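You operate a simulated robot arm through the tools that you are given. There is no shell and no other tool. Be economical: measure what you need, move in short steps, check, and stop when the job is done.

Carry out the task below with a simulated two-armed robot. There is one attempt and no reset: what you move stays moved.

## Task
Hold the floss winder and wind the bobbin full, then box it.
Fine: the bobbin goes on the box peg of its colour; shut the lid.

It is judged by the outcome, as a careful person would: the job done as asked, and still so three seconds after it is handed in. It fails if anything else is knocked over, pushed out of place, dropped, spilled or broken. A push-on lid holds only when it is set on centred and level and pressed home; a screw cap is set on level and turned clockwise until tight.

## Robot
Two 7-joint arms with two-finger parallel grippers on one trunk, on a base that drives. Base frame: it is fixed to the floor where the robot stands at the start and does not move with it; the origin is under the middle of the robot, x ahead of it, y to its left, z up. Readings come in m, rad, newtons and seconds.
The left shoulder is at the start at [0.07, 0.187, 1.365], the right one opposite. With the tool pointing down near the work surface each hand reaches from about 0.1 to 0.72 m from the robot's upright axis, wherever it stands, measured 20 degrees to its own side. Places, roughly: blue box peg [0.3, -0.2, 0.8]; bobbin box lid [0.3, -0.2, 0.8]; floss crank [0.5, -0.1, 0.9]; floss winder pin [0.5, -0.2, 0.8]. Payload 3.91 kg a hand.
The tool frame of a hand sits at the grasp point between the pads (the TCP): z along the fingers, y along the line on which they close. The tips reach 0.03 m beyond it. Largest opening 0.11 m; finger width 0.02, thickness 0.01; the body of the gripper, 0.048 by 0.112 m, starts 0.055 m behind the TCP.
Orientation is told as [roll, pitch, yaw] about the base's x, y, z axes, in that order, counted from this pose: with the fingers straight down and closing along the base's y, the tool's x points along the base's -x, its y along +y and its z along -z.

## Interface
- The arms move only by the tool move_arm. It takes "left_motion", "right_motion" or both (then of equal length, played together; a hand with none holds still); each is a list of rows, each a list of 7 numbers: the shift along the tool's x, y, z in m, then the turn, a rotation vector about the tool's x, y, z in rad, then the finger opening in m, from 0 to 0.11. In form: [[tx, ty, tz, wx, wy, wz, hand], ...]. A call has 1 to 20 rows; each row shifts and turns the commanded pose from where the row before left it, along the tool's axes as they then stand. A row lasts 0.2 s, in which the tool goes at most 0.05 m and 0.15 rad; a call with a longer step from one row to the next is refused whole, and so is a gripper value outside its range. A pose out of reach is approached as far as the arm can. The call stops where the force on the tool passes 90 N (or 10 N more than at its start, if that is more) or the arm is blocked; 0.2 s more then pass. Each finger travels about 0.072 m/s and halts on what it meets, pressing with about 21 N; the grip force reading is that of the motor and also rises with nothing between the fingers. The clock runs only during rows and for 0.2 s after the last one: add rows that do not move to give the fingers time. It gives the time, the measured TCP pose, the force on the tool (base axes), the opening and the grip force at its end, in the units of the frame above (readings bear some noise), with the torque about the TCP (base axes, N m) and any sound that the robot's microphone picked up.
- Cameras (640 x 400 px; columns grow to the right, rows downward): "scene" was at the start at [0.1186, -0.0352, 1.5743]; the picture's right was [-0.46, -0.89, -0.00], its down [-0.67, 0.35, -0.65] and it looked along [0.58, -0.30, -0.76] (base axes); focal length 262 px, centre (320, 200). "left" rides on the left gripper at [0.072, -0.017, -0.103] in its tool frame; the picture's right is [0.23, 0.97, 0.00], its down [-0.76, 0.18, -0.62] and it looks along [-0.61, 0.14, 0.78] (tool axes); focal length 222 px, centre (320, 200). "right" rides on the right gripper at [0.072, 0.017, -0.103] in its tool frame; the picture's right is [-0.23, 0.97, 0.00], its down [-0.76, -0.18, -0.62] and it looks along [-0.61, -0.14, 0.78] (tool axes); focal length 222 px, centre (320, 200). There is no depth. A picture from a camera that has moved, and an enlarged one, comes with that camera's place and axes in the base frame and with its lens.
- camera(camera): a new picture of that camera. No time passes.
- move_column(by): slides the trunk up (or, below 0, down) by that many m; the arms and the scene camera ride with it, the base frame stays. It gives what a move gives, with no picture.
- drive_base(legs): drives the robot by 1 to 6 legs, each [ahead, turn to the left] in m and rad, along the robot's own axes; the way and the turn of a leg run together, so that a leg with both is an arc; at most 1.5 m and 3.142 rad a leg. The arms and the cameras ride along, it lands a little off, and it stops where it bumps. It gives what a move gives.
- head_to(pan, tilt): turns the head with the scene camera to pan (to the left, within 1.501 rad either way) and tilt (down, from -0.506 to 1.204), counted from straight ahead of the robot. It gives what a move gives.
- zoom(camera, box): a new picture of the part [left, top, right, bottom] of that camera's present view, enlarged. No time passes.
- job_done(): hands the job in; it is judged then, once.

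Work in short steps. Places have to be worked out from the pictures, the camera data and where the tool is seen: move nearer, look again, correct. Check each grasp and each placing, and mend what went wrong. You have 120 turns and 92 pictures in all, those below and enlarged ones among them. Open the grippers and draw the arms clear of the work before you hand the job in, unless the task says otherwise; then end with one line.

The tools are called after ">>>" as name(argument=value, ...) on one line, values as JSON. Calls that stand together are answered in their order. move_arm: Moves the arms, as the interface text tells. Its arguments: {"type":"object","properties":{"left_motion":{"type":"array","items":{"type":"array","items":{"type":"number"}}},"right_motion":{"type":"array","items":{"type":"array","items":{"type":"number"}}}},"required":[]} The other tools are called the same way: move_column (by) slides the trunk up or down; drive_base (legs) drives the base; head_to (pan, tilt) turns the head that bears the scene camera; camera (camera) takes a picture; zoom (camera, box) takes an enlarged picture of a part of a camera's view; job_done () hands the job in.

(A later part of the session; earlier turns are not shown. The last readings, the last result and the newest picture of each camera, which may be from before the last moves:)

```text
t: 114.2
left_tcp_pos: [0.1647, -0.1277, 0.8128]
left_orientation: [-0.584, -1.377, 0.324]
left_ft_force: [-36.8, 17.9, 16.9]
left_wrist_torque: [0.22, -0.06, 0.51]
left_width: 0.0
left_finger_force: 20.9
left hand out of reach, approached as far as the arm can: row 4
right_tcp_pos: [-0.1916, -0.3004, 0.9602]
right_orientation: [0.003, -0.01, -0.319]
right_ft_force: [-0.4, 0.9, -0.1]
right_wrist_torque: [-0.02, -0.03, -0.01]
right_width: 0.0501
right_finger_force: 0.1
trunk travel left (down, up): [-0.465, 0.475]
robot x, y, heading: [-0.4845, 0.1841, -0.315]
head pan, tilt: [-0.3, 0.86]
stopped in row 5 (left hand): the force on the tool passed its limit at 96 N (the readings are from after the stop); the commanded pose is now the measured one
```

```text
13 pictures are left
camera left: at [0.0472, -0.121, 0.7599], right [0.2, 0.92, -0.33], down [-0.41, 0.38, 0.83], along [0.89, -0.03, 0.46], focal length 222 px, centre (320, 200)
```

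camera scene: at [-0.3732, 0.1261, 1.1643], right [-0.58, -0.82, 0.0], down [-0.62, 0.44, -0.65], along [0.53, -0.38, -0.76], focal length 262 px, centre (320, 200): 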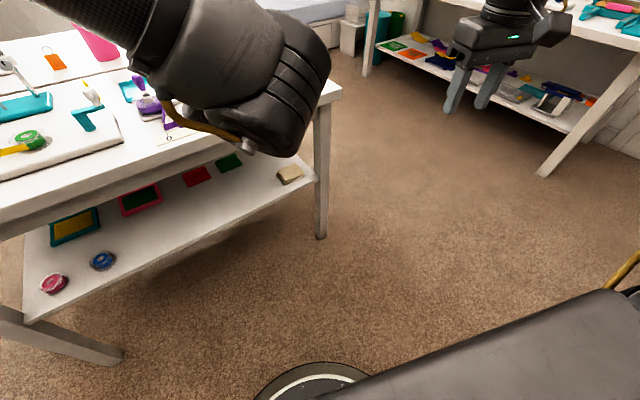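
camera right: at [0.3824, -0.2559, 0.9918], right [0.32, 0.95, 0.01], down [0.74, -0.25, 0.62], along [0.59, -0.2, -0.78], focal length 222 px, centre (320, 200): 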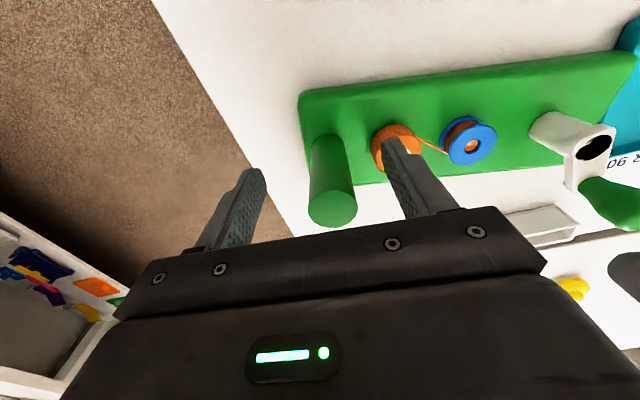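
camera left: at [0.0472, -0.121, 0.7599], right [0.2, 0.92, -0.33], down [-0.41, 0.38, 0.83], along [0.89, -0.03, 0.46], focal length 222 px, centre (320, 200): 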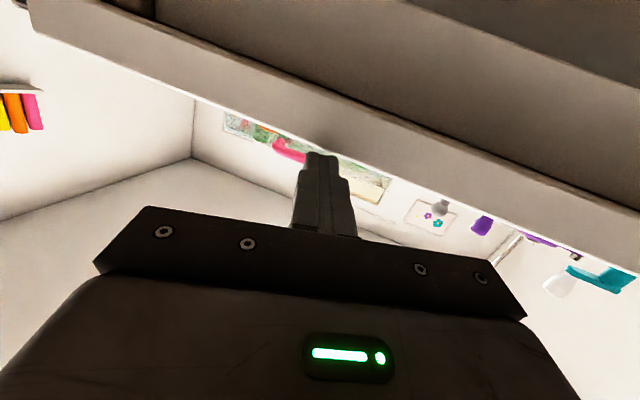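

The fingertips hit the table edge (too little clearance this way). Better: back off and roll the hand 90° so the jaws close vertically — a thin finger goes under the bar and pinches it top/bottom.

>>> move_arm(left_motion=[[0, 0, -0.04, 0, 0, 0, 0], [-0.02, 0, -0.04, 0, 0, 0, 0], [0, 0, 0, 0, 0, -0.143, 0.0], [0, 0, 0, 0, 0, -0.143, 0.01], [0, 0, 0, 0, 0, -0.143, 0.02], [0, 0, 0, 0, 0, -0.143, 0.03], [0, 0, 0, 0, 0, -0.143, 0.03], [0, 0, 0, 0, 0, -0.143, 0.03], [0, 0, 0, 0, 0, -0.143, 0.03], [0, 0, 0, 0, 0, -0.143, 0.03], [0, 0, 0, 0, 0, -0.143, 0.03], [0, 0, 0, 0, 0, -0.143, 0.03], [0, 0, 0, 0, 0, -0.14, 0.03]])

>>> camera(camera="left")

```text
t: 117.0
left_tcp_pos: [0.104, -0.11, 0.8386]
left_orientation: [-1.4, 0.105, 1.321]
left_ft_force: [0.0, 0.3, -0.7]
left_wrist_torque: [0.0, -0.03, 0.0]
left_width: 0.0302
left_finger_force: 0.0
left hand out of reach, approached as far as the arm can: row 2
right_tcp_pos: [-0.1867, -0.3057, 0.955]
right_orientation: [0.006, -0.004, -0.322]
right_ft_force: [0.1, 0.7, -0.6]
right_wrist_torque: [-0.01, 0.0, 0.02]
right_width: 0.0502
right_finger_force: 0.1
trunk travel left (down, up): [-0.465, 0.475]
robot x, y, heading: [-0.4885, 0.1839, -0.317]
head pan, tilt: [-0.3, 0.86]
```

```text
12 pictures are left
camera left: at [-0.0099, -0.151, 0.8813], right [-0.24, -0.28, -0.93], down [-0.44, 0.89, -0.15], along [0.87, 0.37, -0.33], focal length 222 px, centre (320, 200)
```

left: 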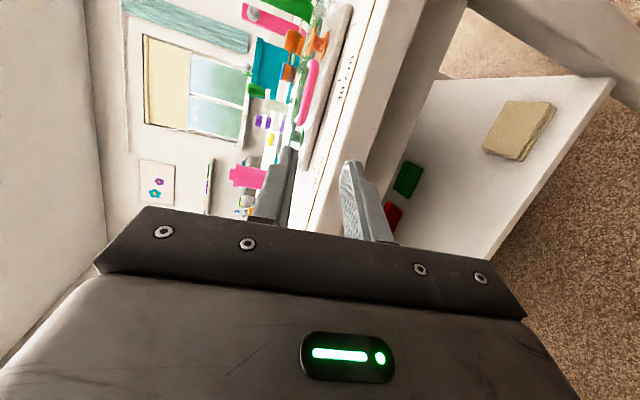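

Roll succeeded; jaws now close vertically. Level the fingers, widen to 0.034, and come to a pre-pose in line with the bar at z≈0.83.

>>> move_arm(left_motion=[[0, 0, 0, 0.14, 0, 0, 0.034], [0.0063, 0.0043, 0.02, 0, 0, 0, 0.034], [0.0063, 0.0043, 0.02, 0, 0, 0, 0.034], [0, 0, 0, 0, 0, 0, 0.034]])

>>> zoom(camera="left", box=[240, 20, 400, 200])

```text
t: 118.0
left_tcp_pos: [0.1508, -0.1406, 0.8309]
left_orientation: [-1.54, 0.101, 1.323]
left_ft_force: [-0.3, 0.7, -0.7]
left_wrist_torque: [0.0, 0.0, 0.02]
left_width: 0.0341
left_finger_force: 0.0
left hand out of reach, approached as far as the arm can: row 1
right_tcp_pos: [-0.1861, -0.3057, 0.956]
right_orientation: [0.009, -0.004, -0.323]
right_ft_force: [0.6, 0.0, 0.2]
right_wrist_torque: [0.02, 0.02, 0.04]
right_width: 0.0502
right_finger_force: 0.0
trunk travel left (down, up): [-0.465, 0.475]
robot x, y, heading: [-0.4855, 0.1841, -0.319]
head pan, tilt: [-0.3, 0.86]
```

```text
2.22 times, centred on (320, 110) of left
camera zoom: at [0.0324, -0.1823, 0.8587], right [-0.11, -0.31, -0.94], down [-0.43, 0.87, -0.24], along [0.9, 0.38, -0.23], focal length 494 px, centre (320, 400)
```

zoom: 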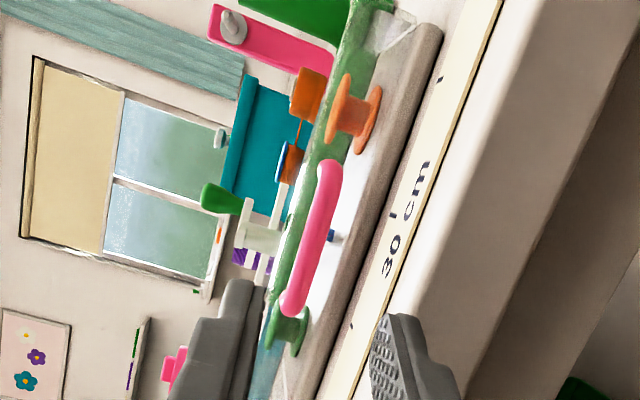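

The bar lies right between the jaws. Advance ~7.5 cm so the jaws straddle it, then close.

>>> move_arm(left_motion=[[0, -0.001, 0.026, 0, 0, 0, 0.034], [0, -0.001, 0.026, 0, 0, 0, 0.034], [0, -0.001, 0.023, 0, 0, 0, 0.034], [0, 0, 0, 0, 0, 0, 0.034]])

>>> zoom(camera="left", box=[240, 20, 400, 200])

```text
t: 118.8
left_tcp_pos: [0.2017, -0.1654, 0.8255]
left_orientation: [-1.529, 0.091, 1.311]
left_ft_force: [-14.2, 5.5, 25.3]
left_wrist_torque: [0.36, 0.28, 0.13]
left_width: 0.0212
left_finger_force: 0.1
right_tcp_pos: [-0.1871, -0.3068, 0.9535]
right_orientation: [0.007, 0.0, -0.321]
right_ft_force: [1.5, 0.5, -0.5]
right_wrist_torque: [0.08, 0.09, 0.02]
right_width: 0.0502
right_finger_force: 0.1
trunk travel left (down, up): [-0.465, 0.475]
robot x, y, heading: [-0.488, 0.1893, -0.319]
head pan, tilt: [-0.3, 0.86]
stopped in row 3 (left hand): the force on the tool passed its limit at 114 N (the readings are from after the stop); the commanded pose is now the measured one
```

```text
2.22 times, centred on (320, 110) of left
camera zoom: at [0.0839, -0.2041, 0.8539], right [-0.12, -0.29, -0.95], down [-0.42, 0.88, -0.22], along [0.9, 0.37, -0.23], focal length 494 px, centre (320, 400)
```

zoom: 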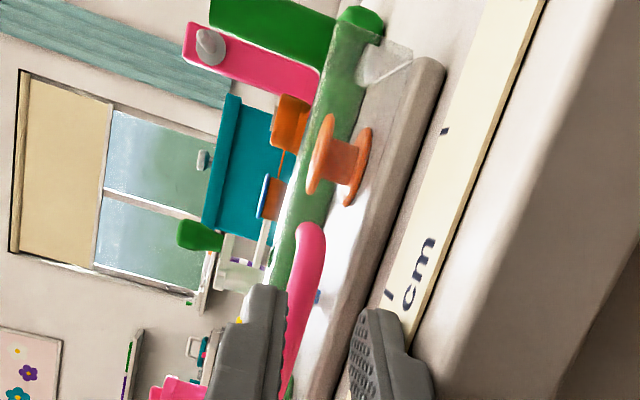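

The jaws sagged and the lower finger rubbed the table. Raise 7 mm, set opening 0.03, then advance gently the last 2 cm.

>>> move_arm(left_motion=[[0, -0.008, -0.004, 0, 0, 0, 0.03], [0, 0, 0, 0, 0, 0, 0.03], [0, -0.0005, 0.012, 0, 0, 0, 0.03], [0, -0.0005, 0.012, 0, 0, 0, 0.03], [0, 0, 0, 0, 0, 0, 0.03]])

>>> zoom(camera="left", box=[240, 20, 400, 200])

```text
t: 120.0
left_tcp_pos: [0.2213, -0.1675, 0.8301]
left_orientation: [-1.52, 0.089, 1.308]
left_ft_force: [0.6, 0.5, 2.5]
left_wrist_torque: [0.02, 0.03, 0.02]
left_width: 0.0289
left_finger_force: 0.0
right_tcp_pos: [-0.1872, -0.3053, 0.9554]
right_orientation: [0.006, -0.004, -0.32]
right_ft_force: [-0.3, -0.2, -0.1]
right_wrist_torque: [0.0, -0.01, 0.0]
right_width: 0.0501
right_finger_force: 0.0
trunk travel left (down, up): [-0.465, 0.475]
robot x, y, heading: [-0.4866, 0.187, -0.316]
head pan, tilt: [-0.3, 0.86]
```

```text
2.22 times, centred on (320, 110) of left
camera zoom: at [0.1025, -0.2082, 0.8588], right [-0.13, -0.29, -0.95], down [-0.42, 0.88, -0.21], along [0.9, 0.37, -0.23], focal length 494 px, centre (320, 400)
```

zoom: 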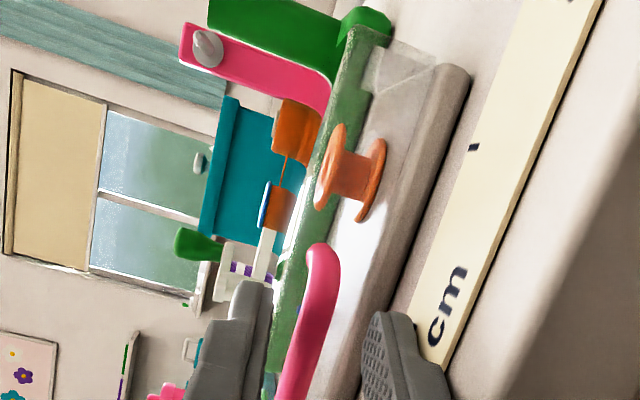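

The bar is between the jaws. Close, then lift gently along the hinge arc.

>>> move_arm(left_motion=[[0, 0, 0.003, 0, 0, 0, 0.02], [0, 0, 0, 0, 0, 0, 0.005], [0, 0, 0, 0, 0, 0, 0.0], [0, 0, 0, 0, 0, 0, 0.0]])

```text
t: 121.0
left_tcp_pos: [0.2245, -0.1678, 0.8303]
left_orientation: [-1.521, 0.088, 1.311]
left_ft_force: [3.2, -1.5, 6.0]
left_wrist_torque: [0.35, -0.19, 0.03]
left_width: 0.0106
left_finger_force: 20.6
right_tcp_pos: [-0.1884, -0.3057, 0.9552]
right_orientation: [0.008, -0.002, -0.32]
right_ft_force: [0.1, 0.0, -0.9]
right_wrist_torque: [0.0, 0.0, -0.03]
right_width: 0.0498
right_finger_force: 0.1
trunk travel left (down, up): [-0.465, 0.475]
robot x, y, heading: [-0.4896, 0.1872, -0.318]
head pan, tilt: [-0.3, 0.86]
```

Bar pinched (0.0106). Rotate rigidly with the lid about the assumed far hinge, 0.4 rad, and check.

>>> move_arm(left_motion=[[0.0013, -0.0119, -0.0008, -0.0963, -0.009, -0.025, 0], [0.0013, -0.0119, -0.0008, -0.0963, -0.009, -0.025, 0], [0.0013, -0.0119, -0.0008, -0.0963, -0.009, -0.025, 0], [0.0013, -0.0119, -0.0008, -0.0963, -0.009, -0.025, 0], [0, 0, 0, 0, 0, 0, 0]])

>>> camera(camera="left")

```text
t: 122.2
left_tcp_pos: [0.2319, -0.1679, 0.8769]
left_orientation: [-1.124, 0.176, 1.369]
left_ft_force: [0.6, -0.3, -0.6]
left_wrist_torque: [0.29, 0.0, -0.28]
left_width: 0.0096
left_finger_force: 21.1
right_tcp_pos: [-0.188, -0.3058, 0.955]
right_orientation: [0.009, -0.004, -0.322]
right_ft_force: [-1.1, -0.2, 0.0]
right_wrist_torque: [0.04, -0.01, 0.0]
right_width: 0.0503
right_finger_force: 0.0
trunk travel left (down, up): [-0.465, 0.475]
robot x, y, heading: [-0.4859, 0.1883, -0.315]
head pan, tilt: [-0.3, 0.86]
```

```text
8 pictures are left
camera left: at [0.1334, -0.2104, 0.9484], right [-0.49, -0.29, -0.82], down [-0.47, 0.88, -0.03], along [0.73, 0.38, -0.56], focal length 222 px, centre (320, 200)
```

left: 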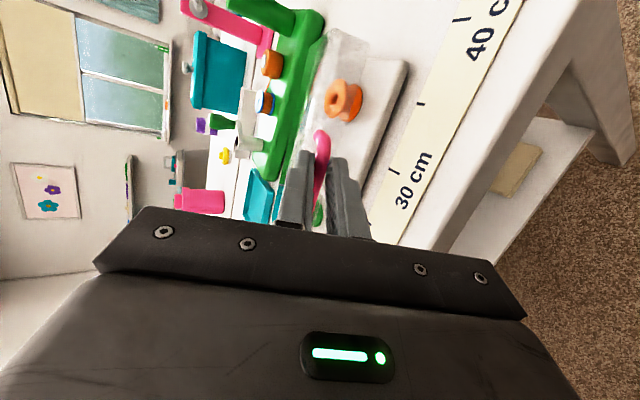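

The lid is opening on its hinge with low force. Continue another 0.9 rad.

>>> move_arm(left_motion=[[0.0013, -0.0119, -0.0008, -0.0963, -0.009, -0.025, 0], [0.0013, -0.0119, -0.0008, -0.0963, -0.009, -0.025, 0], [0.0013, -0.0119, -0.0008, -0.0963, -0.009, -0.025, 0], [0.0013, -0.0119, -0.0008, -0.0963, -0.009, -0.025, 0], [0.0013, -0.0119, -0.0008, -0.0963, -0.009, -0.025, 0], [0.0013, -0.0119, -0.0008, -0.0963, -0.009, -0.025, 0], [0.0013, -0.0119, -0.0008, -0.0963, -0.009, -0.025, 0], [0.0013, -0.0119, -0.0008, -0.0963, -0.009, -0.025, 0], [0.0013, -0.0119, -0.0008, -0.0963, -0.009, -0.025, 0], [0, 0, 0, 0, 0, 0, 0]])

```text
t: 124.4
left_tcp_pos: [0.2206, 0.0029, 0.9423]
left_orientation: [-0.263, 0.253, 1.581]
left_ft_force: [-5.7, -12.6, 12.2]
left_wrist_torque: [-0.24, 0.1, -0.12]
left_width: 0.0097
left_finger_force: 21.2
left hand out of reach, approached as far as the arm can: row 2, 3, 4, 5, 6, 7, 8, 9
right_tcp_pos: [-0.1891, -0.3059, 0.9556]
right_orientation: [0.008, -0.004, -0.321]
right_ft_force: [-0.4, 0.8, -0.2]
right_wrist_torque: [-0.02, -0.02, 0.02]
right_width: 0.0503
right_finger_force: 0.0
trunk travel left (down, up): [-0.465, 0.475]
robot x, y, heading: [-0.4892, 0.1883, -0.314]
head pan, tilt: [-0.3, 0.86]
```

The hand went out of reach and slid sideways while still gripping — check what happened.

>>> camera(camera="scene")

```text
7 pictures are left
camera scene: at [-0.3796, 0.1255, 1.1648], right [-0.58, -0.82, 0.0], down [-0.62, 0.44, -0.65], along [0.53, -0.38, -0.76], focal length 262 px, centre (320, 200)
```

scene: 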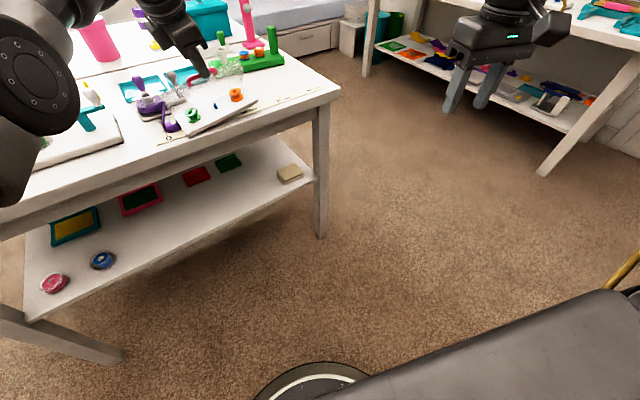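

>>> zoom(camera="scene", box=[100, 20, 340, 150])

```text
2.67 times, centred on (220, 85) of scene
camera zoom: at [-0.3796, 0.1255, 1.1648], right [-0.58, -0.82, 0.0], down [-0.62, 0.44, -0.65], along [0.53, -0.38, -0.76], focal length 699 px, centre (587, 507)
```

zoom: 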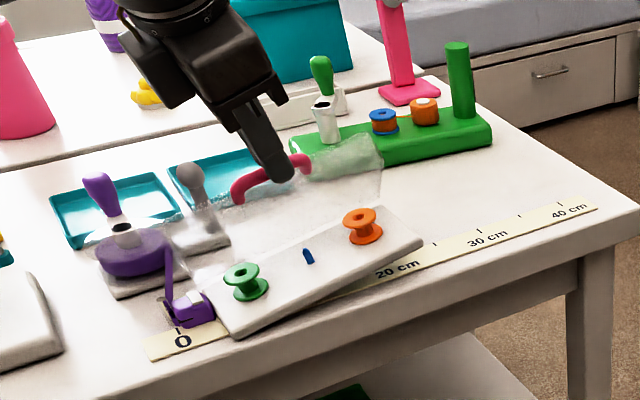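

The box got dragged left and turned, lid about half open and still held; the robot is too far back. Lift slightly, then drive forward 0.1, which swings the lid towards upright.

>>> move_arm(left_motion=[[0.0025, -0.0025, -0.0094, 0, 0, 0, 0], [0.0025, -0.0025, -0.0094, 0, 0, 0, 0]])

>>> drive_base(legs=[[0.1, 0]])

```text
t: 125.0
left_tcp_pos: [0.2195, 0.0088, 0.9597]
left_orientation: [-0.261, 0.252, 1.583]
left_ft_force: [1.0, -0.4, 0.2]
left_wrist_torque: [0.0, -0.02, 0.0]
left_width: 0.0001
left_finger_force: 21.4
left hand out of reach, approached as far as the arm can: row 2
right_tcp_pos: [-0.1888, -0.3053, 0.9563]
right_orientation: [0.007, -0.006, -0.323]
right_ft_force: [-0.7, -0.4, 0.5]
right_wrist_torque: [-0.01, 0.01, -0.02]
right_width: 0.05
right_finger_force: 0.1
trunk travel left (down, up): [-0.465, 0.475]
robot x, y, heading: [-0.4869, 0.1869, -0.316]
head pan, tilt: [-0.3, 0.86]
```

```text
t: 126.1
left_tcp_pos: [0.3157, -0.0226, 0.958]
left_orientation: [-0.26, 0.254, 1.583]
left_ft_force: [0.4, -0.5, 0.0]
left_wrist_torque: [-0.01, 0.01, 0.03]
left_width: 0.0001
left_finger_force: 20.4
right_tcp_pos: [-0.0905, -0.3356, 0.9539]
right_orientation: [0.006, -0.005, -0.322]
right_ft_force: [0.4, 0.4, -0.9]
right_wrist_torque: [0.02, 0.05, 0.01]
right_width: 0.0502
right_finger_force: 0.0
trunk travel left (down, up): [-0.465, 0.475]
robot x, y, heading: [-0.3894, 0.151, -0.316]
head pan, tilt: [-0.3, 0.86]
```

The grip slipped off on lifting. I check the lid's state.

>>> zoom(camera="scene", box=[80, 40, 380, 228])

```text
2.13 times, centred on (230, 134) of scene
camera zoom: at [-0.2808, 0.0957, 1.1643], right [-0.58, -0.82, 0.0], down [-0.62, 0.44, -0.65], along [0.53, -0.38, -0.76], focal length 558 px, centre (512, 340)
```

zoom: 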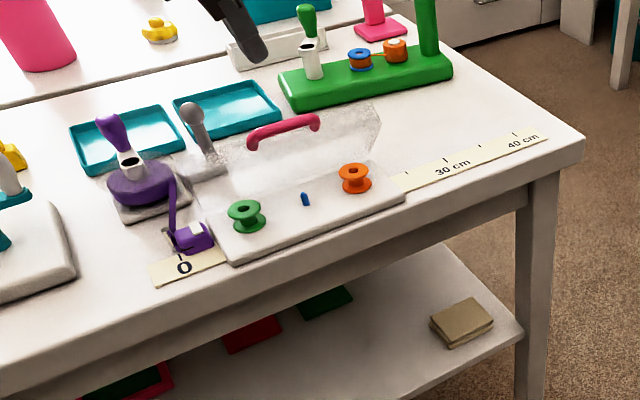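

The lid stays open by itself and the box is intact. Now raise the left hand and restore it to a tool-down pose.

>>> move_arm(left_motion=[[0.011, -0.011, -0.042, 0, 0, 0, 0.02], [0, 0, 0, 0, 0, 0.1455, 0.04], [0, 0, 0, 0, 0, 0.1455, 0.05], [0, 0, 0, 0, 0, 0.1455, 0.05], [0, 0, 0, 0, 0, 0.1455, 0.05], [0, 0, 0, 0, 0, 0.1455, 0.05], [0, 0, 0, 0, 0, 0.1455, 0.05], [0, 0, 0, 0, 0, 0.1455, 0.05], [0, 0, 0, 0, 0, 0.1455, 0.05], [0, 0, 0, 0, 0, 0.1455, 0.05], [0, 0, 0, 0, 0, 0.1455, 0.05], [0, 0, 0, 0, 0, 0.1455, 0.05], [0, 0, 0, -0.087, 0.087, 0, 0.05], [0, 0, 0, -0.087, 0.087, 0, 0.05], [0, 0, 0, -0.087, 0.087, 0, 0.05]])

```text
t: 129.3
left_tcp_pos: [0.3012, 0.0235, 0.9635]
left_orientation: [-0.205, 0.311, 1.365]
left_ft_force: [0.2, 0.9, 0.0]
left_wrist_torque: [0.0, 0.01, 0.01]
left_width: 0.05
left_finger_force: 0.1
left hand out of reach, approached as far as the arm can: row 1, 2, 3, 4, 5, 6, 7, 8, 9, 10, 11, 12, 13, 14, 15
right_tcp_pos: [-0.0916, -0.3351, 0.9555]
right_orientation: [0.008, -0.004, -0.32]
right_ft_force: [-1.2, 0.0, -0.8]
right_wrist_torque: [-0.02, 0.0, -0.02]
right_width: 0.0501
right_finger_force: 0.0
trunk travel left (down, up): [-0.465, 0.475]
robot x, y, heading: [-0.39, 0.1577, -0.316]
head pan, tilt: [-0.3, 0.86]
```

Too far out to rotate; pull the hand back and up first, then rotate.

>>> move_arm(left_motion=[[0, 0.02, -0.03, 0, 0, 0, 0.05], [0, 0.035, -0.015, 0, 0, 0, 0.05], [0, 0.035, -0.015, 0, 0, 0, 0.05], [0, 0.035, -0.01, 0, 0, 0, 0.05], [0, 0.035, -0.0, 0, 0, 0, 0.05], [0, 0, 0, 0, 0, 0.14, 0.05], [0, 0, 0, 0, 0, 0.14, 0.05], [0, 0, 0, 0, 0, 0.14, 0.05], [0, 0, 0, 0, 0, 0.14, 0.05], [0, 0, 0, 0, 0, 0.14, 0.05], [0, 0, 0, 0, 0, 0.14, 0.05], [0, 0, 0, 0, 0, 0.14, 0.05], [0, 0, 0, 0, 0, 0.14, 0.05], [0, 0, 0, 0, 0, 0.14, 0.05]])

```text
t: 132.3
left_tcp_pos: [0.2563, -0.0116, 1.0159]
left_orientation: [-0.226, 0.298, 1.295]
left_ft_force: [0.2, 0.0, -0.6]
left_wrist_torque: [-0.06, 0.03, 0.0]
left_width: 0.0501
left_finger_force: 0.1
left hand out of reach, approached as far as the arm can: row 1, 2, 3, 4, 5, 6, 7, 8, 9, 10, 11, 12, 13, 14
right_tcp_pos: [-0.0923, -0.3364, 0.9552]
right_orientation: [0.006, -0.004, -0.322]
right_ft_force: [-0.9, -0.3, 0.4]
right_wrist_torque: [0.0, 0.02, 0.0]
right_width: 0.0503
right_finger_force: 0.1
trunk travel left (down, up): [-0.465, 0.475]
robot x, y, heading: [-0.3927, 0.1552, -0.316]
head pan, tilt: [-0.3, 0.86]
```

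Still constrained; keep retracting towards the robot.

>>> move_arm(left_motion=[[-0.004, 0.036, -0.009, 0, 0, 0, 0.05], [-0.004, 0.036, -0.009, 0, 0, 0, 0.05], [-0.004, 0.036, -0.009, 0, 0, 0, 0.05], [-0.004, 0.036, -0.009, 0, 0, 0, 0.05], [-0.004, 0.036, -0.009, 0, 0, 0, 0.05]])

```text
t: 133.5
left_tcp_pos: [0.2229, -0.0486, 1.0294]
left_orientation: [-0.226, 0.293, 1.296]
left_ft_force: [0.1, -0.7, -0.4]
left_wrist_torque: [0.01, 0.02, 0.01]
left_width: 0.0499
left_finger_force: 0.1
left hand out of reach, approached as far as the arm can: row 1, 2, 3, 4, 5
right_tcp_pos: [-0.0919, -0.3366, 0.9553]
right_orientation: [0.007, -0.002, -0.322]
right_ft_force: [0.0, -0.7, 0.3]
right_wrist_torque: [0.0, 0.02, -0.02]
right_width: 0.0501
right_finger_force: 0.0
trunk travel left (down, up): [-0.465, 0.475]
robot x, y, heading: [-0.3906, 0.1562, -0.319]
head pan, tilt: [-0.3, 0.86]
```

Reverse the path instead: first pitch the fingers back up towards horizontal, then undo the roll.

>>> move_arm(left_motion=[[0, 0, 0, 0.12, 0.01, 0.03, 0.05], [0, 0, 0, 0.12, 0.01, 0.03, 0.05], [0, 0, 0, 0.12, 0.01, 0.03, 0.05], [0, 0, 0, 0.12, 0.01, 0.03, 0.05], [0, 0, 0, 0.12, 0.01, 0.03, 0.05], [0, 0, 0, 0.12, 0.01, 0.03, 0.05], [0, 0, 0, 0.12, 0.01, 0.03, 0.05], [0, 0, 0, 0.12, 0.01, 0.03, 0.05], [0, 0, -0.03, 0.1, 0, 0, 0.05], [0, 0, -0.03, 0, 0, 0, 0.05], [0, 0, 0, 0, 0, 0.14, 0.05], [0, 0, 0, 0, 0, 0.14, 0.05], [0, 0, 0, 0, 0, 0.14, 0.05], [0, 0, 0, 0, 0, 0.14, 0.05], [0, 0, 0, 0, 0, 0.14, 0.05], [0, 0, 0, 0, 0, 0.14, 0.05]])

```text
t: 136.9
left_tcp_pos: [0.2496, -0.0783, 1.1641]
left_orientation: [-1.026, 0.025, 1.151]
left_ft_force: [0.1, -0.8, -1.0]
left_wrist_torque: [-0.02, 0.02, 0.01]
left_width: 0.0501
left_finger_force: 0.0
left hand out of reach, approached as far as the arm can: row 1, 2, 3, 4, 5, 6, 7, 8, 9, 10, 11, 12, 13, 14, 15, 16
right_tcp_pos: [-0.0904, -0.3355, 0.9541]
right_orientation: [0.005, -0.002, -0.321]
right_ft_force: [0.6, 0.3, 0.2]
right_wrist_torque: [-0.01, 0.03, -0.01]
right_width: 0.0501
right_finger_force: 0.0
trunk travel left (down, up): [-0.465, 0.475]
robot x, y, heading: [-0.3897, 0.1534, -0.314]
head pan, tilt: [-0.3, 0.86]
```

Continue retracting to the earlier comfortable pose in front of the table, in small steps.

>>> move_arm(left_motion=[[0.009, 0.037, -0.01, 0, 0, 0, 0.05], [0.009, 0.037, -0.01, 0, 0, 0, 0.05], [0.009, 0.037, -0.01, 0, 0, 0, 0.05], [0.009, 0.037, -0.01, 0, 0, 0, 0.05], [0.009, 0.03, -0.01, 0, 0, 0, 0.05], [0.009, 0.03, -0.01, 0, 0, 0, 0.05], [0, 0, 0, 0.12, 0, 0, 0.05], [0, 0, 0, 0.12, 0, 0, 0.05], [0, 0, 0, 0.12, 0, 0, 0.05], [0, 0, 0, 0.1, 0, 0, 0.05]])

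```text
t: 139.1
left_tcp_pos: [0.2254, -0.1232, 1.0968]
left_orientation: [-1.487, 0.01, 1.143]
left_ft_force: [0.5, 0.5, 0.0]
left_wrist_torque: [-0.01, 0.01, 0.0]
left_width: 0.0503
left_finger_force: 0.0
left hand out of reach, approached as far as the arm can: row 1, 2, 3, 4, 5, 6
right_tcp_pos: [-0.0915, -0.3361, 0.9559]
right_orientation: [0.005, -0.001, -0.321]
right_ft_force: [-0.6, 0.2, -0.4]
right_wrist_torque: [0.0, -0.01, 0.0]
right_width: 0.05
right_finger_force: 0.2
trunk travel left (down, up): [-0.465, 0.475]
robot x, y, heading: [-0.387, 0.1552, -0.318]
head pan, tilt: [-0.3, 0.86]
```

Horizontal again and unflagged. Undo the roll.

>>> move_arm(left_motion=[[0, 0, -0.03, 0, 0, 0.143, 0.05], [0, 0, -0.03, 0, 0, 0.143, 0.05], [0, 0, 0, 0, 0, 0.143, 0.05], [0, 0, 0, 0, 0, 0.143, 0.05], [0, 0, 0, 0, 0, 0.143, 0.05], [0, 0, 0, 0, 0, 0.143, 0.05], [0, 0, 0, 0, 0, 0.143, 0.05], [0, 0, 0, 0, 0, 0.143, 0.05], [0, 0, 0, 0, 0, 0.143, 0.05], [0, 0, 0, 0, 0, 0.143, 0.05], [0, 0, 0, 0, 0, 0.143, 0.05]])

```text
t: 141.5
left_tcp_pos: [0.1984, -0.117, 1.0958]
left_orientation: [-0.039, -1.486, -0.386]
left_ft_force: [-0.7, -0.4, -0.8]
left_wrist_torque: [-0.01, -0.02, 0.01]
left_width: 0.0501
left_finger_force: 0.1
left hand out of reach, approached as far as the arm can: row 2, 3, 4, 5
right_tcp_pos: [-0.0936, -0.3365, 0.9565]
right_orientation: [0.007, -0.001, -0.321]
right_ft_force: [-0.8, -0.8, -0.8]
right_wrist_torque: [0.06, -0.03, 0.02]
right_width: 0.05
right_finger_force: 0.1
trunk travel left (down, up): [-0.465, 0.475]
robot x, y, heading: [-0.3927, 0.1582, -0.322]
head pan, tilt: [-0.3, 0.86]
```

Roll undone. Retract 0.12 and pitch the hand down to vertical.

>>> move_arm(left_motion=[[0, 0, -0.04, 0, 0, 0, 0.05], [0, 0, -0.04, 0, 0, 0, 0.05], [0, 0, -0.04, 0, 0, 0, 0.05], [0, 0, 0, 0, 0.135, 0, 0.05], [0, 0, 0, 0, 0.135, 0, 0.05], [0, 0, 0, 0, 0.135, 0, 0.05], [0, 0, 0, 0, 0.135, 0, 0.05], [0, 0, 0, 0, 0.135, 0, 0.05], [0, 0, 0, 0, 0.135, 0, 0.05], [0, 0, 0, 0, 0.135, 0, 0.05], [0, 0, 0, 0, 0.135, 0, 0.05], [0, 0, 0, 0, 0.135, 0, 0.05], [0, 0, 0, 0, 0.135, 0, 0.05], [0, 0, 0, 0, 0.135, 0, 0.05]])

```text
t: 144.7
left_tcp_pos: [0.0864, -0.0492, 1.1342]
left_orientation: [-0.089, -0.037, -0.389]
left_ft_force: [0.0, 0.2, 0.1]
left_wrist_torque: [-0.02, -0.03, -0.01]
left_width: 0.0501
left_finger_force: 0.0
left hand out of reach, approached as far as the arm can: row 14
right_tcp_pos: [-0.0932, -0.3356, 0.9549]
right_orientation: [0.007, -0.003, -0.32]
right_ft_force: [-0.2, 0.8, -0.5]
right_wrist_torque: [0.0, 0.0, 0.01]
right_width: 0.0502
right_finger_force: 0.1
trunk travel left (down, up): [-0.465, 0.475]
robot x, y, heading: [-0.3891, 0.1566, -0.317]
head pan, tilt: [-0.3, 0.86]
stopped in row 14 (left hand): the arm was blocked; the commanded pose is now the measured one
```

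Hand is vertical again. Level it, lower to ~1.05, and drive forward 0.42 to reach the winder.

>>> move_arm(left_motion=[[0.03, 0, 0.04, -0.068, 0.068, 0, 0.05], [0.03, 0, 0.04, 0, 0, 0, 0.05], [0, 0, 0, 0, 0, 0, 0.05]])

>>> drive_base(legs=[[0.41, 0]])

```text
t: 145.5
left_tcp_pos: [0.0287, -0.0322, 1.0503]
left_orientation: [-0.015, 0.037, -0.399]
left_ft_force: [0.6, 0.2, -0.1]
left_wrist_torque: [-0.01, 0.04, -0.02]
left_width: 0.0503
left_finger_force: 0.1
right_tcp_pos: [-0.0908, -0.3358, 0.9547]
right_orientation: [0.007, -0.004, -0.321]
right_ft_force: [1.0, -0.1, -0.3]
right_wrist_torque: [0.03, 0.0, -0.03]
right_width: 0.0502
right_finger_force: 0.0
trunk travel left (down, up): [-0.465, 0.475]
robot x, y, heading: [-0.3939, 0.1564, -0.314]
head pan, tilt: [-0.3, 0.86]
```

```text
t: 148.1
left_tcp_pos: [0.428, -0.1498, 1.0509]
left_orientation: [-0.014, 0.034, -0.384]
left_ft_force: [-1.0, 0.6, -0.4]
left_wrist_torque: [0.02, 0.0, 0.01]
left_width: 0.0499
left_finger_force: 0.1
right_tcp_pos: [0.3133, -0.4576, 0.9551]
right_orientation: [0.006, -0.005, -0.306]
right_ft_force: [-0.1, -0.6, 0.4]
right_wrist_torque: [-0.02, -0.02, -0.02]
right_width: 0.0504
right_finger_force: 0.0
trunk travel left (down, up): [-0.465, 0.475]
robot x, y, heading: [0.004, 0.0293, -0.298]
head pan, tilt: [-0.3, 0.86]
```

Level and move the left hand above the bobbin at z 0.93, then look.

>>> move_arm(left_motion=[[-0.0175, -0.007, 0.04, -0.026, -0.027, 0, 0.055], [-0.0175, -0.007, 0.04, 0, 0, 0, 0.055], [-0.0175, -0.007, 0.04, 0, 0, 0, 0.055], [0, 0, 0, 0, 0, 0, 0.055]])

>>> camera(camera="left")

```text
t: 149.3
left_tcp_pos: [0.4777, -0.1795, 0.9585]
left_orientation: [-0.045, -0.017, -0.352]
left_ft_force: [0.8, 1.0, 0.9]
left_wrist_torque: [0.01, 0.01, 0.01]
left_width: 0.0549
left_finger_force: 0.0
right_tcp_pos: [0.312, -0.4583, 0.956]
right_orientation: [0.004, -0.004, -0.305]
right_ft_force: [0.8, 0.2, 0.0]
right_wrist_torque: [-0.02, 0.02, 0.01]
right_width: 0.05
right_finger_force: 0.3
trunk travel left (down, up): [-0.465, 0.475]
robot x, y, heading: [0.0032, 0.0268, -0.302]
head pan, tilt: [-0.3, 0.86]
stopped in row 4 (left hand): the arm was blocked; the commanded pose is now the measured one
```

```text
4 pictures are left
camera left: at [0.4033, -0.1647, 1.0618], right [0.12, 0.99, -0.05], down [0.78, -0.07, 0.63], along [0.62, -0.12, -0.78], focal length 222 px, centre (320, 200)
```

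left: 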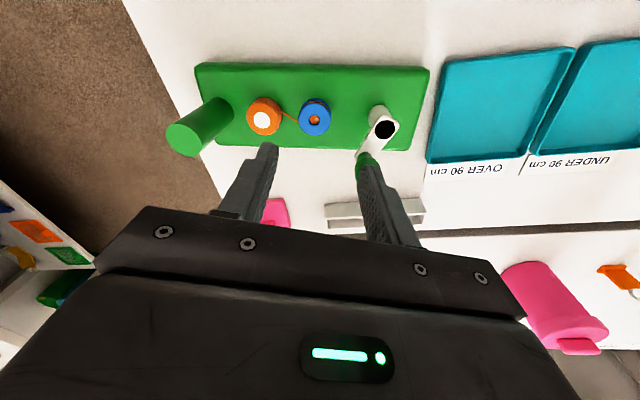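

The crank knob (≈(0.502,-0.148)) is near the left finger. Bobbin ≈(0.474,-0.191). Raise, level, yaw to +0.5 so the fingers clear knob and spool, narrow the opening to 0.04, and recentre.

>>> move_arm(left_motion=[[0, 0, -0.03, -0.0364, 0.0315, 0, 0.04], [0, 0, 0, 0, 0, -0.142, 0.04], [0, 0, 0, 0, 0, -0.142, 0.04], [0, 0, 0, 0, 0, -0.142, 0.04], [0, 0, 0, 0, 0, -0.142, 0.04], [0, 0, 0, 0, 0, -0.142, 0.04], [0, 0, 0, 0, 0, -0.142, 0.04], [0.0085, -0.008, 0, 0, 0, 0, 0.04], [0, 0, 0, 0, 0, 0, 0.04]])

```text
t: 151.3
left_tcp_pos: [0.4787, -0.1854, 0.9981]
left_orientation: [-0.013, 0.029, 0.509]
left_ft_force: [-0.4, 1.1, 0.9]
left_wrist_torque: [0.0, -0.01, 0.01]
left_width: 0.04
left_finger_force: 0.0
right_tcp_pos: [0.3118, -0.4575, 0.9547]
right_orientation: [0.007, -0.004, -0.305]
right_ft_force: [0.9, 0.4, 0.0]
right_wrist_torque: [0.03, 0.02, 0.02]
right_width: 0.0501
right_finger_force: 0.1
trunk travel left (down, up): [-0.465, 0.475]
robot x, y, heading: [0.0051, 0.0294, -0.304]
head pan, tilt: [-0.3, 0.86]
```

Recentre, level and lower onto the bobbin, then grip.

>>> move_arm(left_motion=[[0.0066, -0.0022, 0.02, 0.003, -0.032, 0, 0.042], [0, 0, 0.03, 0, 0, 0, 0.042], [0, 0, 0.03, 0, 0, 0, 0.042], [0, 0, 0.03, 0, 0, 0, 0.042], [0, 0, 0.02, 0, 0, 0, 0.042], [0, 0, 0.01, 0, 0, 0, 0.042], [0, 0, 0, 0, 0, 0, 0.042]])

>>> camera(camera="left")

```text
t: 153.1
left_tcp_pos: [0.4907, -0.1832, 0.8696]
left_orientation: [-0.038, 0.028, 0.551]
left_ft_force: [0.1, 0.1, 0.8]
left_wrist_torque: [0.01, 0.02, 0.0]
left_width: 0.0417
left_finger_force: 0.0
right_tcp_pos: [0.311, -0.4571, 0.9547]
right_orientation: [0.008, -0.003, -0.305]
right_ft_force: [-0.7, 0.5, 0.0]
right_wrist_torque: [0.06, -0.02, 0.03]
right_width: 0.0501
right_finger_force: 0.0
trunk travel left (down, up): [-0.465, 0.475]
robot x, y, heading: [0.0046, 0.0307, -0.301]
head pan, tilt: [-0.3, 0.86]
stopped in row 7 (left hand): the arm was blocked; the commanded pose is now the measured one
```

```text
3 pictures are left
camera left: at [0.4377, -0.2293, 0.9753], right [-0.7, 0.71, -0.03], down [0.56, 0.58, 0.59], along [0.44, 0.4, -0.8], focal length 222 px, centre (320, 200)
```

left: 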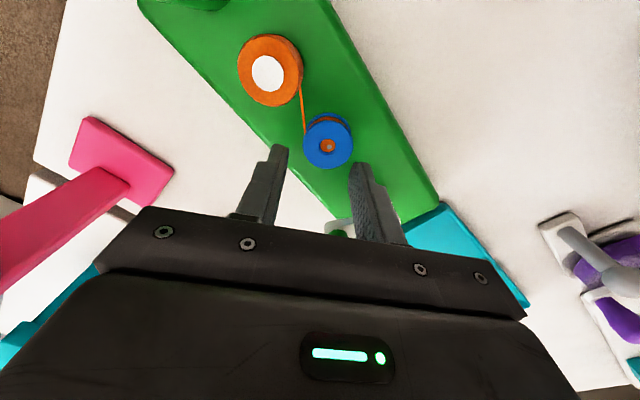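

The bobbin is 19 mm towards tool +x from the TCP, in line between the fingers. Slide there and lower a bit.

>>> move_arm(left_motion=[[0.0098, 0.0004, 0, 0, 0, 0, 0.042], [0.0098, 0.0004, 0, 0, 0, 0, 0.042], [0, 0, 0.005, 0, 0, 0, 0.042], [0, 0, 0.005, 0, 0, 0, 0.042]])

```text
t: 154.1
left_tcp_pos: [0.475, -0.1942, 0.8632]
left_orientation: [-0.047, 0.035, 0.553]
left_ft_force: [-0.1, 0.5, 1.0]
left_wrist_torque: [-0.02, 0.02, 0.0]
left_width: 0.042
left_finger_force: 0.1
right_tcp_pos: [0.3103, -0.4574, 0.9549]
right_orientation: [0.005, -0.003, -0.306]
right_ft_force: [0.0, -0.3, 0.3]
right_wrist_torque: [0.0, 0.01, 0.0]
right_width: 0.0501
right_finger_force: 0.0
trunk travel left (down, up): [-0.465, 0.475]
robot x, y, heading: [0.004, 0.0285, -0.298]
head pan, tilt: [-0.3, 0.86]
```

Centred. Level, lower 4 mm and close on the bobbin.

>>> move_arm(left_motion=[[0, 0, 0.004, -0.0216, -0.0545, 0, 0.042], [0, 0, 0, 0, 0, 0, 0.03], [0, 0, 0, 0, 0, 0, 0.02], [0, 0, 0, 0, 0, 0, 0.02]])

```text
t: 155.1
left_tcp_pos: [0.4871, -0.188, 0.8696]
left_orientation: [-0.045, 0.003, 0.582]
left_ft_force: [1.0, -1.5, 7.8]
left_wrist_torque: [-0.16, -0.01, -0.01]
left_width: 0.0269
left_finger_force: 20.7
right_tcp_pos: [0.3099, -0.458, 0.9551]
right_orientation: [0.006, -0.005, -0.305]
right_ft_force: [0.9, 0.1, -0.1]
right_wrist_torque: [-0.03, 0.0, -0.02]
right_width: 0.0502
right_finger_force: 0.1
trunk travel left (down, up): [-0.465, 0.475]
robot x, y, heading: [-0.0, 0.0287, -0.302]
head pan, tilt: [-0.3, 0.86]
```

Levelling pushed the hand off-centre (grip on the flange edge). Reopen, undo the levelling, recentre and regrip.

>>> move_arm(left_motion=[[0, 0, 0, 0, 0, 0, 0.042], [0.006, 0, 0, 0.0216, 0.0545, 0, 0.042], [0.006, 0.001, 0, 0, 0, 0, 0.042], [0.003, 0, 0.006, 0, 0, 0, 0.042], [0, 0, 0.003, 0, 0, 0, 0.042], [0, 0, 0, 0, 0, 0, 0.042]])

```text
t: 156.5
left_tcp_pos: [0.4639, -0.197, 0.8561]
left_orientation: [-0.06, 0.033, 0.56]
left_ft_force: [20.4, 12.7, 64.7]
left_wrist_torque: [2.01, -0.15, -0.42]
left_width: 0.0401
left_finger_force: 0.0
right_tcp_pos: [0.3088, -0.4541, 0.9588]
right_orientation: [0.004, -0.007, -0.305]
right_ft_force: [-0.7, 0.5, 0.0]
right_wrist_torque: [0.02, 0.04, 0.03]
right_width: 0.05
right_finger_force: 0.0
trunk travel left (down, up): [-0.465, 0.475]
robot x, y, heading: [0.0012, 0.0286, -0.298]
head pan, tilt: [-0.3, 0.86]
```

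Pressing on the winder base; raise 6 mm and recentre by 1 cm.

>>> move_arm(left_motion=[[0, 0, -0.006, 0, 0, 0, 0.042], [-0.0105, 0.0, -0.002, 0, 0, 0, 0.042], [0, 0, 0, 0, 0, 0, 0.042]])

```text
t: 157.3
left_tcp_pos: [0.4627, -0.1966, 0.8565]
left_orientation: [-0.04, 0.025, 0.541]
left_ft_force: [-5.9, -6.2, 23.4]
left_wrist_torque: [0.4, 0.28, 0.09]
left_width: 0.0406
left_finger_force: 0.1
right_tcp_pos: [0.3101, -0.4572, 0.9558]
right_orientation: [0.006, -0.005, -0.304]
right_ft_force: [0.1, 0.2, 0.1]
right_wrist_torque: [-0.03, 0.03, -0.01]
right_width: 0.0502
right_finger_force: 0.0
trunk travel left (down, up): [-0.465, 0.475]
robot x, y, heading: [0.0022, 0.0297, -0.298]
head pan, tilt: [-0.3, 0.86]
```

Still in contact; raise 6 mm more and shift again.

>>> move_arm(left_motion=[[0, 0, -0.006, 0, 0, 0, 0.042], [-0.004, 0.0, 0, 0, 0, 0, 0.042], [0, 0, 0, 0, 0, 0, 0.042]])

>>> zoom(camera="left", box=[200, 60, 440, 230])

```text
t: 158.1
left_tcp_pos: [0.4698, -0.1931, 0.8592]
left_orientation: [-0.035, 0.024, 0.543]
left_ft_force: [0.5, 0.2, 0.1]
left_wrist_torque: [0.03, 0.0, -0.02]
left_width: 0.0421
left_finger_force: 0.1
right_tcp_pos: [0.3123, -0.4575, 0.9542]
right_orientation: [0.007, -0.003, -0.304]
right_ft_force: [0.3, -0.4, -0.9]
right_wrist_torque: [0.01, 0.01, 0.0]
right_width: 0.0499
right_finger_force: 0.0
trunk travel left (down, up): [-0.465, 0.475]
robot x, y, heading: [0.0015, 0.0307, -0.304]
head pan, tilt: [-0.3, 0.86]
```

```text
2.35 times, centred on (320, 145) of left
camera zoom: at [0.416, -0.2396, 0.965], right [-0.7, 0.71, -0.03], down [0.56, 0.57, 0.6], along [0.44, 0.4, -0.8], focal length 523 px, centre (320, 329)
```

zoom: 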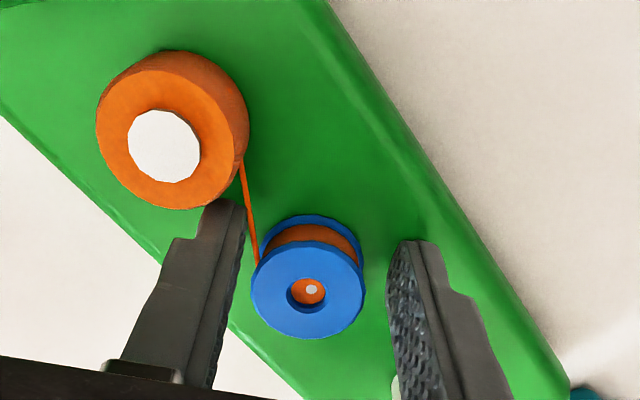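

The bobbin is well between the jaws. Shift 5 mm and close, holding height.

>>> move_arm(left_motion=[[-0.004, 0, 0, 0, 0, 0, 0.042], [0, 0, 0, 0, 0, 0, 0.03], [0, 0, 0, 0, 0, 0, 0.02], [0, 0, 0, 0, 0, 0, 0.02], [0, 0, 0, 0, 0, 0, 0.02]])

```text
t: 159.3
left_tcp_pos: [0.4744, -0.1915, 0.8597]
left_orientation: [-0.037, 0.026, 0.544]
left_ft_force: [0.9, -0.5, 0.8]
left_wrist_torque: [0.0, -0.02, 0.05]
left_width: 0.0285
left_finger_force: 21.4
right_tcp_pos: [0.3107, -0.4579, 0.9558]
right_orientation: [0.007, -0.003, -0.307]
right_ft_force: [0.5, 0.4, -0.9]
right_wrist_torque: [-0.01, 0.0, 0.01]
right_width: 0.05
right_finger_force: 0.0
trunk travel left (down, up): [-0.465, 0.475]
robot x, y, heading: [0.0073, 0.0312, -0.304]
head pan, tilt: [-0.3, 0.86]
```

Gripped centred. Lift straight off the pin.

>>> move_arm(left_motion=[[0, 0, -0.01, 0, 0, 0, 0.02], [0, 0, -0.015, 0, 0, 0, 0.02], [0, 0, -0.02, 0, 0, 0, 0.02], [0, 0, -0.03, 0, 0, 0, 0.02], [0, 0, -0.03, 0, 0, 0, 0.02], [0, 0, -0.03, 0, 0, 0, 0.02]])

```text
t: 160.7
left_tcp_pos: [0.4764, -0.1838, 0.9936]
left_orientation: [-0.038, 0.025, 0.543]
left_ft_force: [0.8, 0.0, 0.8]
left_wrist_torque: [0.02, -0.02, 0.02]
left_width: 0.0285
left_finger_force: 21.1
right_tcp_pos: [0.3103, -0.4566, 0.9556]
right_orientation: [0.007, -0.002, -0.305]
right_ft_force: [0.3, -0.3, 0.3]
right_wrist_torque: [-0.02, -0.03, 0.03]
right_width: 0.0499
right_finger_force: 0.1
trunk travel left (down, up): [-0.465, 0.475]
robot x, y, heading: [0.0058, 0.0334, -0.295]
head pan, tilt: [-0.3, 0.86]
```

Bobbin held (0.0285). Back up 0.2 so the box peg is in comfortable reach.

>>> drive_base(legs=[[-0.2, 0]])

>>> move_arm(left_motion=[[0.02, 0, -0.02, 0, 0, 0.142, 0.02], [0.02, 0, 0, 0, 0, 0.142, 0.02], [0.02, 0, 0, 0, 0, 0.142, 0.02], [0, 0, 0, 0, 0, 0.142, 0.02]])

```text
t: 162.3
left_tcp_pos: [0.2842, -0.1263, 0.9944]
left_orientation: [-0.035, 0.023, 0.541]
left_ft_force: [-0.5, 0.1, -1.0]
left_wrist_torque: [-0.01, 0.01, 0.02]
left_width: 0.0289
left_finger_force: 21.4
right_tcp_pos: [0.1181, -0.3979, 0.9553]
right_orientation: [0.007, -0.007, -0.306]
right_ft_force: [0.0, 0.8, 0.3]
right_wrist_torque: [0.0, -0.01, -0.01]
right_width: 0.0501
right_finger_force: 0.1
trunk travel left (down, up): [-0.465, 0.475]
robot x, y, heading: [-0.1913, 0.0897, -0.301]
head pan, tilt: [-0.3, 0.86]
```

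```text
t: 163.3
left_tcp_pos: [0.2315, -0.1475, 1.0191]
left_orientation: [-0.054, 0.002, -0.026]
left_ft_force: [0.2, -0.5, -0.4]
left_wrist_torque: [0.01, 0.04, -0.03]
left_width: 0.0287
left_finger_force: 21.5
right_tcp_pos: [0.1187, -0.3981, 0.9545]
right_orientation: [0.005, -0.003, -0.308]
right_ft_force: [-0.2, -0.8, 0.9]
right_wrist_torque: [-0.01, 0.01, -0.04]
right_width: 0.0501
right_finger_force: 0.1
trunk travel left (down, up): [-0.465, 0.475]
robot x, y, heading: [-0.1857, 0.0907, -0.307]
head pan, tilt: [-0.3, 0.86]
```

Level the hand and move in front of the peg at height for one wide look.

>>> move_arm(left_motion=[[0.0117, 0.0442, 0, -0.054, -0.002, 0, 0.02], [0.0117, 0.0442, 0, 0, 0, 0, 0.02], [0.0117, 0.0442, 0, 0, 0, 0, 0.02], [0, 0, 0, 0, 0, 0, 0.02]])

>>> camera(camera="left")

```text
t: 164.3
left_tcp_pos: [0.1977, -0.0182, 1.0129]
left_orientation: [0.009, 0.0, -0.028]
left_ft_force: [-0.7, 0.9, -0.9]
left_wrist_torque: [0.06, 0.03, 0.01]
left_width: 0.0286
left_finger_force: 21.5
right_tcp_pos: [0.1187, -0.399, 0.953]
right_orientation: [0.006, -0.004, -0.307]
right_ft_force: [0.0, -0.5, 0.3]
right_wrist_torque: [0.0, 0.01, -0.03]
right_width: 0.05
right_finger_force: 0.1
trunk travel left (down, up): [-0.465, 0.475]
robot x, y, heading: [-0.19, 0.091, -0.308]
head pan, tilt: [-0.3, 0.86]
```

```text
1 pictures are left
camera left: at [0.1248, -0.0321, 1.1163], right [-0.2, 0.98, 0.01], down [0.77, 0.15, 0.62], along [0.61, 0.13, -0.78], focal length 222 px, centre (320, 200)
```

left: 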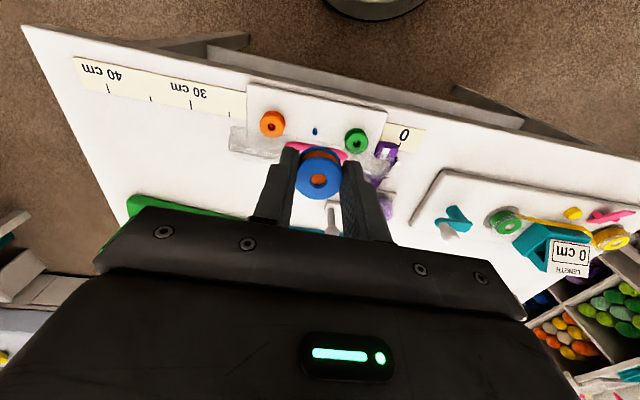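

Triangulation agrees: peg axis ≈(0.238,-0.012), handle bar of the half-open lid ≈(0.230,-0.011,0.901). I lower in front of it to z 0.885 and push the bar back with the fingers to open the lid to about vertical.

>>> move_arm(left_motion=[[0.01, 0.003, 0.042, -0.009, 0, 0, 0.02], [0.005, 0.003, 0.043, 0, 0, 0, 0.02], [0, 0, 0.043, 0, 0, 0, 0.02], [-0.018, 0, 0, 0, 0, 0, 0.02], [-0.018, 0, 0, 0, 0, 0, 0.02], [-0.018, 0, 0, 0, 0, 0, 0.02], [-0.018, 0, 0, 0, 0, 0, 0.02]])

```text
t: 165.9
left_tcp_pos: [0.2557, -0.0093, 0.8839]
left_orientation: [0.019, 0.003, -0.026]
left_ft_force: [0.3, 0.4, -0.1]
left_wrist_torque: [0.01, 0.03, -0.02]
left_width: 0.0288
left_finger_force: 20.6
right_tcp_pos: [0.119, -0.399, 0.9563]
right_orientation: [0.008, -0.004, -0.308]
right_ft_force: [-0.5, 0.6, -0.3]
right_wrist_torque: [0.02, 0.02, -0.02]
right_width: 0.0502
right_finger_force: 0.3
trunk travel left (down, up): [-0.465, 0.475]
robot x, y, heading: [-0.1852, 0.089, -0.303]
head pan, tilt: [-0.3, 0.86]
```

No resistance felt. Push 1.5 cm more, then come back over the peg at z 0.93 and use the last picture for alignment.

>>> move_arm(left_motion=[[-0.015, 0, 0, 0.019, 0, 0, 0.02], [0.017, -0.001, 0, 0, 0, 0, 0.02], [0.016, -0.001, -0.023, 0, 0, 0, 0.02], [0, 0, -0.023, 0, 0, 0, 0.02], [0, 0, 0, 0, 0, 0, 0.02]])

>>> zoom(camera="left", box=[220, 50, 420, 190])

```text
t: 167.1
left_tcp_pos: [0.2369, -0.0127, 0.932]
left_orientation: [0.0, 0.0, -0.026]
left_ft_force: [0.2, 1.0, 0.0]
left_wrist_torque: [0.0, -0.03, 0.03]
left_width: 0.0284
left_finger_force: 21.0
right_tcp_pos: [0.1192, -0.3984, 0.9542]
right_orientation: [0.007, -0.003, -0.308]
right_ft_force: [-0.1, 0.5, 0.0]
right_wrist_torque: [0.01, -0.01, 0.04]
right_width: 0.0501
right_finger_force: 0.0
trunk travel left (down, up): [-0.465, 0.475]
robot x, y, heading: [-0.187, 0.0912, -0.305]
head pan, tilt: [-0.3, 0.86]
```

```text
2.86 times, centred on (320, 120) of left
camera zoom: at [0.1628, -0.026, 1.0358], right [-0.2, 0.98, 0.0], down [0.77, 0.16, 0.62], along [0.61, 0.13, -0.78], focal length 635 px, centre (320, 429)
```

zoom: 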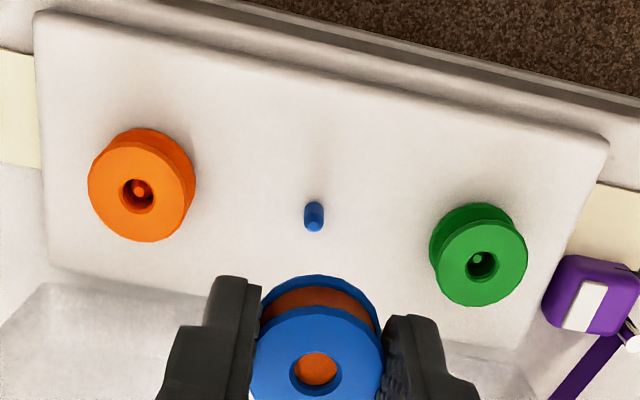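

Aligned within ~1 mm: peg ≈(0.2394,-0.0115), bobbin hole ≈(0.238,-0.0108). Nudge and lower in stages.

>>> move_arm(left_motion=[[-0.0015, -0.0008, 0.03, 0, 0, 0, 0.02], [0, 0, 0.03, 0, 0, 0, 0.02], [0, 0, 0.008, 0, 0, 0, 0.02], [0, 0, 0.004, 0, 0, 0, 0.02], [0, 0, 0.004, 0, 0, 0, 0.02]])

```text
t: 168.3
left_tcp_pos: [0.2377, -0.0109, 0.8551]
left_orientation: [0.001, 0.001, -0.026]
left_ft_force: [0.4, -0.4, 0.0]
left_wrist_torque: [0.0, -0.01, 0.01]
left_width: 0.0286
left_finger_force: 21.1
right_tcp_pos: [0.1194, -0.3989, 0.9543]
right_orientation: [0.006, -0.004, -0.306]
right_ft_force: [-0.5, 0.0, 0.5]
right_wrist_torque: [-0.02, -0.02, -0.04]
right_width: 0.05
right_finger_force: 0.1
trunk travel left (down, up): [-0.465, 0.475]
robot x, y, heading: [-0.1901, 0.0864, -0.303]
head pan, tilt: [-0.3, 0.86]
```

No contact force with the bobbin bottom below the peg top: it is on the peg. Lower until it seats.

>>> move_arm(left_motion=[[0, 0, 0.003, 0, 0, 0, 0.02], [0, 0, 0.003, 0, 0, 0, 0.02], [0, 0, 0.002, 0, 0, 0, 0.02]])

```text
t: 169.1
left_tcp_pos: [0.2371, -0.0118, 0.848]
left_orientation: [-0.001, 0.0, -0.027]
left_ft_force: [-0.1, -1.4, -0.5]
left_wrist_torque: [-0.03, 0.0, 0.0]
left_width: 0.0284
left_finger_force: 20.9
right_tcp_pos: [0.1195, -0.3984, 0.9549]
right_orientation: [0.008, -0.005, -0.306]
right_ft_force: [-0.1, 0.0, -0.5]
right_wrist_torque: [0.0, 0.0, 0.0]
right_width: 0.0501
right_finger_force: 0.1
trunk travel left (down, up): [-0.465, 0.475]
robot x, y, heading: [-0.1876, 0.0893, -0.303]
head pan, tilt: [-0.3, 0.86]
```

Still free; go 2 mm at a time.

>>> move_arm(left_motion=[[0, 0, 0.002, 0, 0, 0, 0.02], [0, 0, 0.002, 0, 0, 0, 0.02]])

```text
t: 169.7
left_tcp_pos: [0.2388, -0.0106, 0.8457]
left_orientation: [-0.003, -0.002, -0.026]
left_ft_force: [0.4, -0.9, 16.0]
left_wrist_torque: [0.0, 0.02, 0.03]
left_width: 0.0286
left_finger_force: 21.1
right_tcp_pos: [0.1183, -0.398, 0.9557]
right_orientation: [0.006, -0.006, -0.306]
right_ft_force: [-0.1, -0.3, 0.2]
right_wrist_torque: [0.0, 0.0, 0.0]
right_width: 0.0501
right_finger_force: 0.0
trunk travel left (down, up): [-0.465, 0.475]
robot x, y, heading: [-0.1902, 0.0897, -0.305]
head pan, tilt: [-0.3, 0.86]
```

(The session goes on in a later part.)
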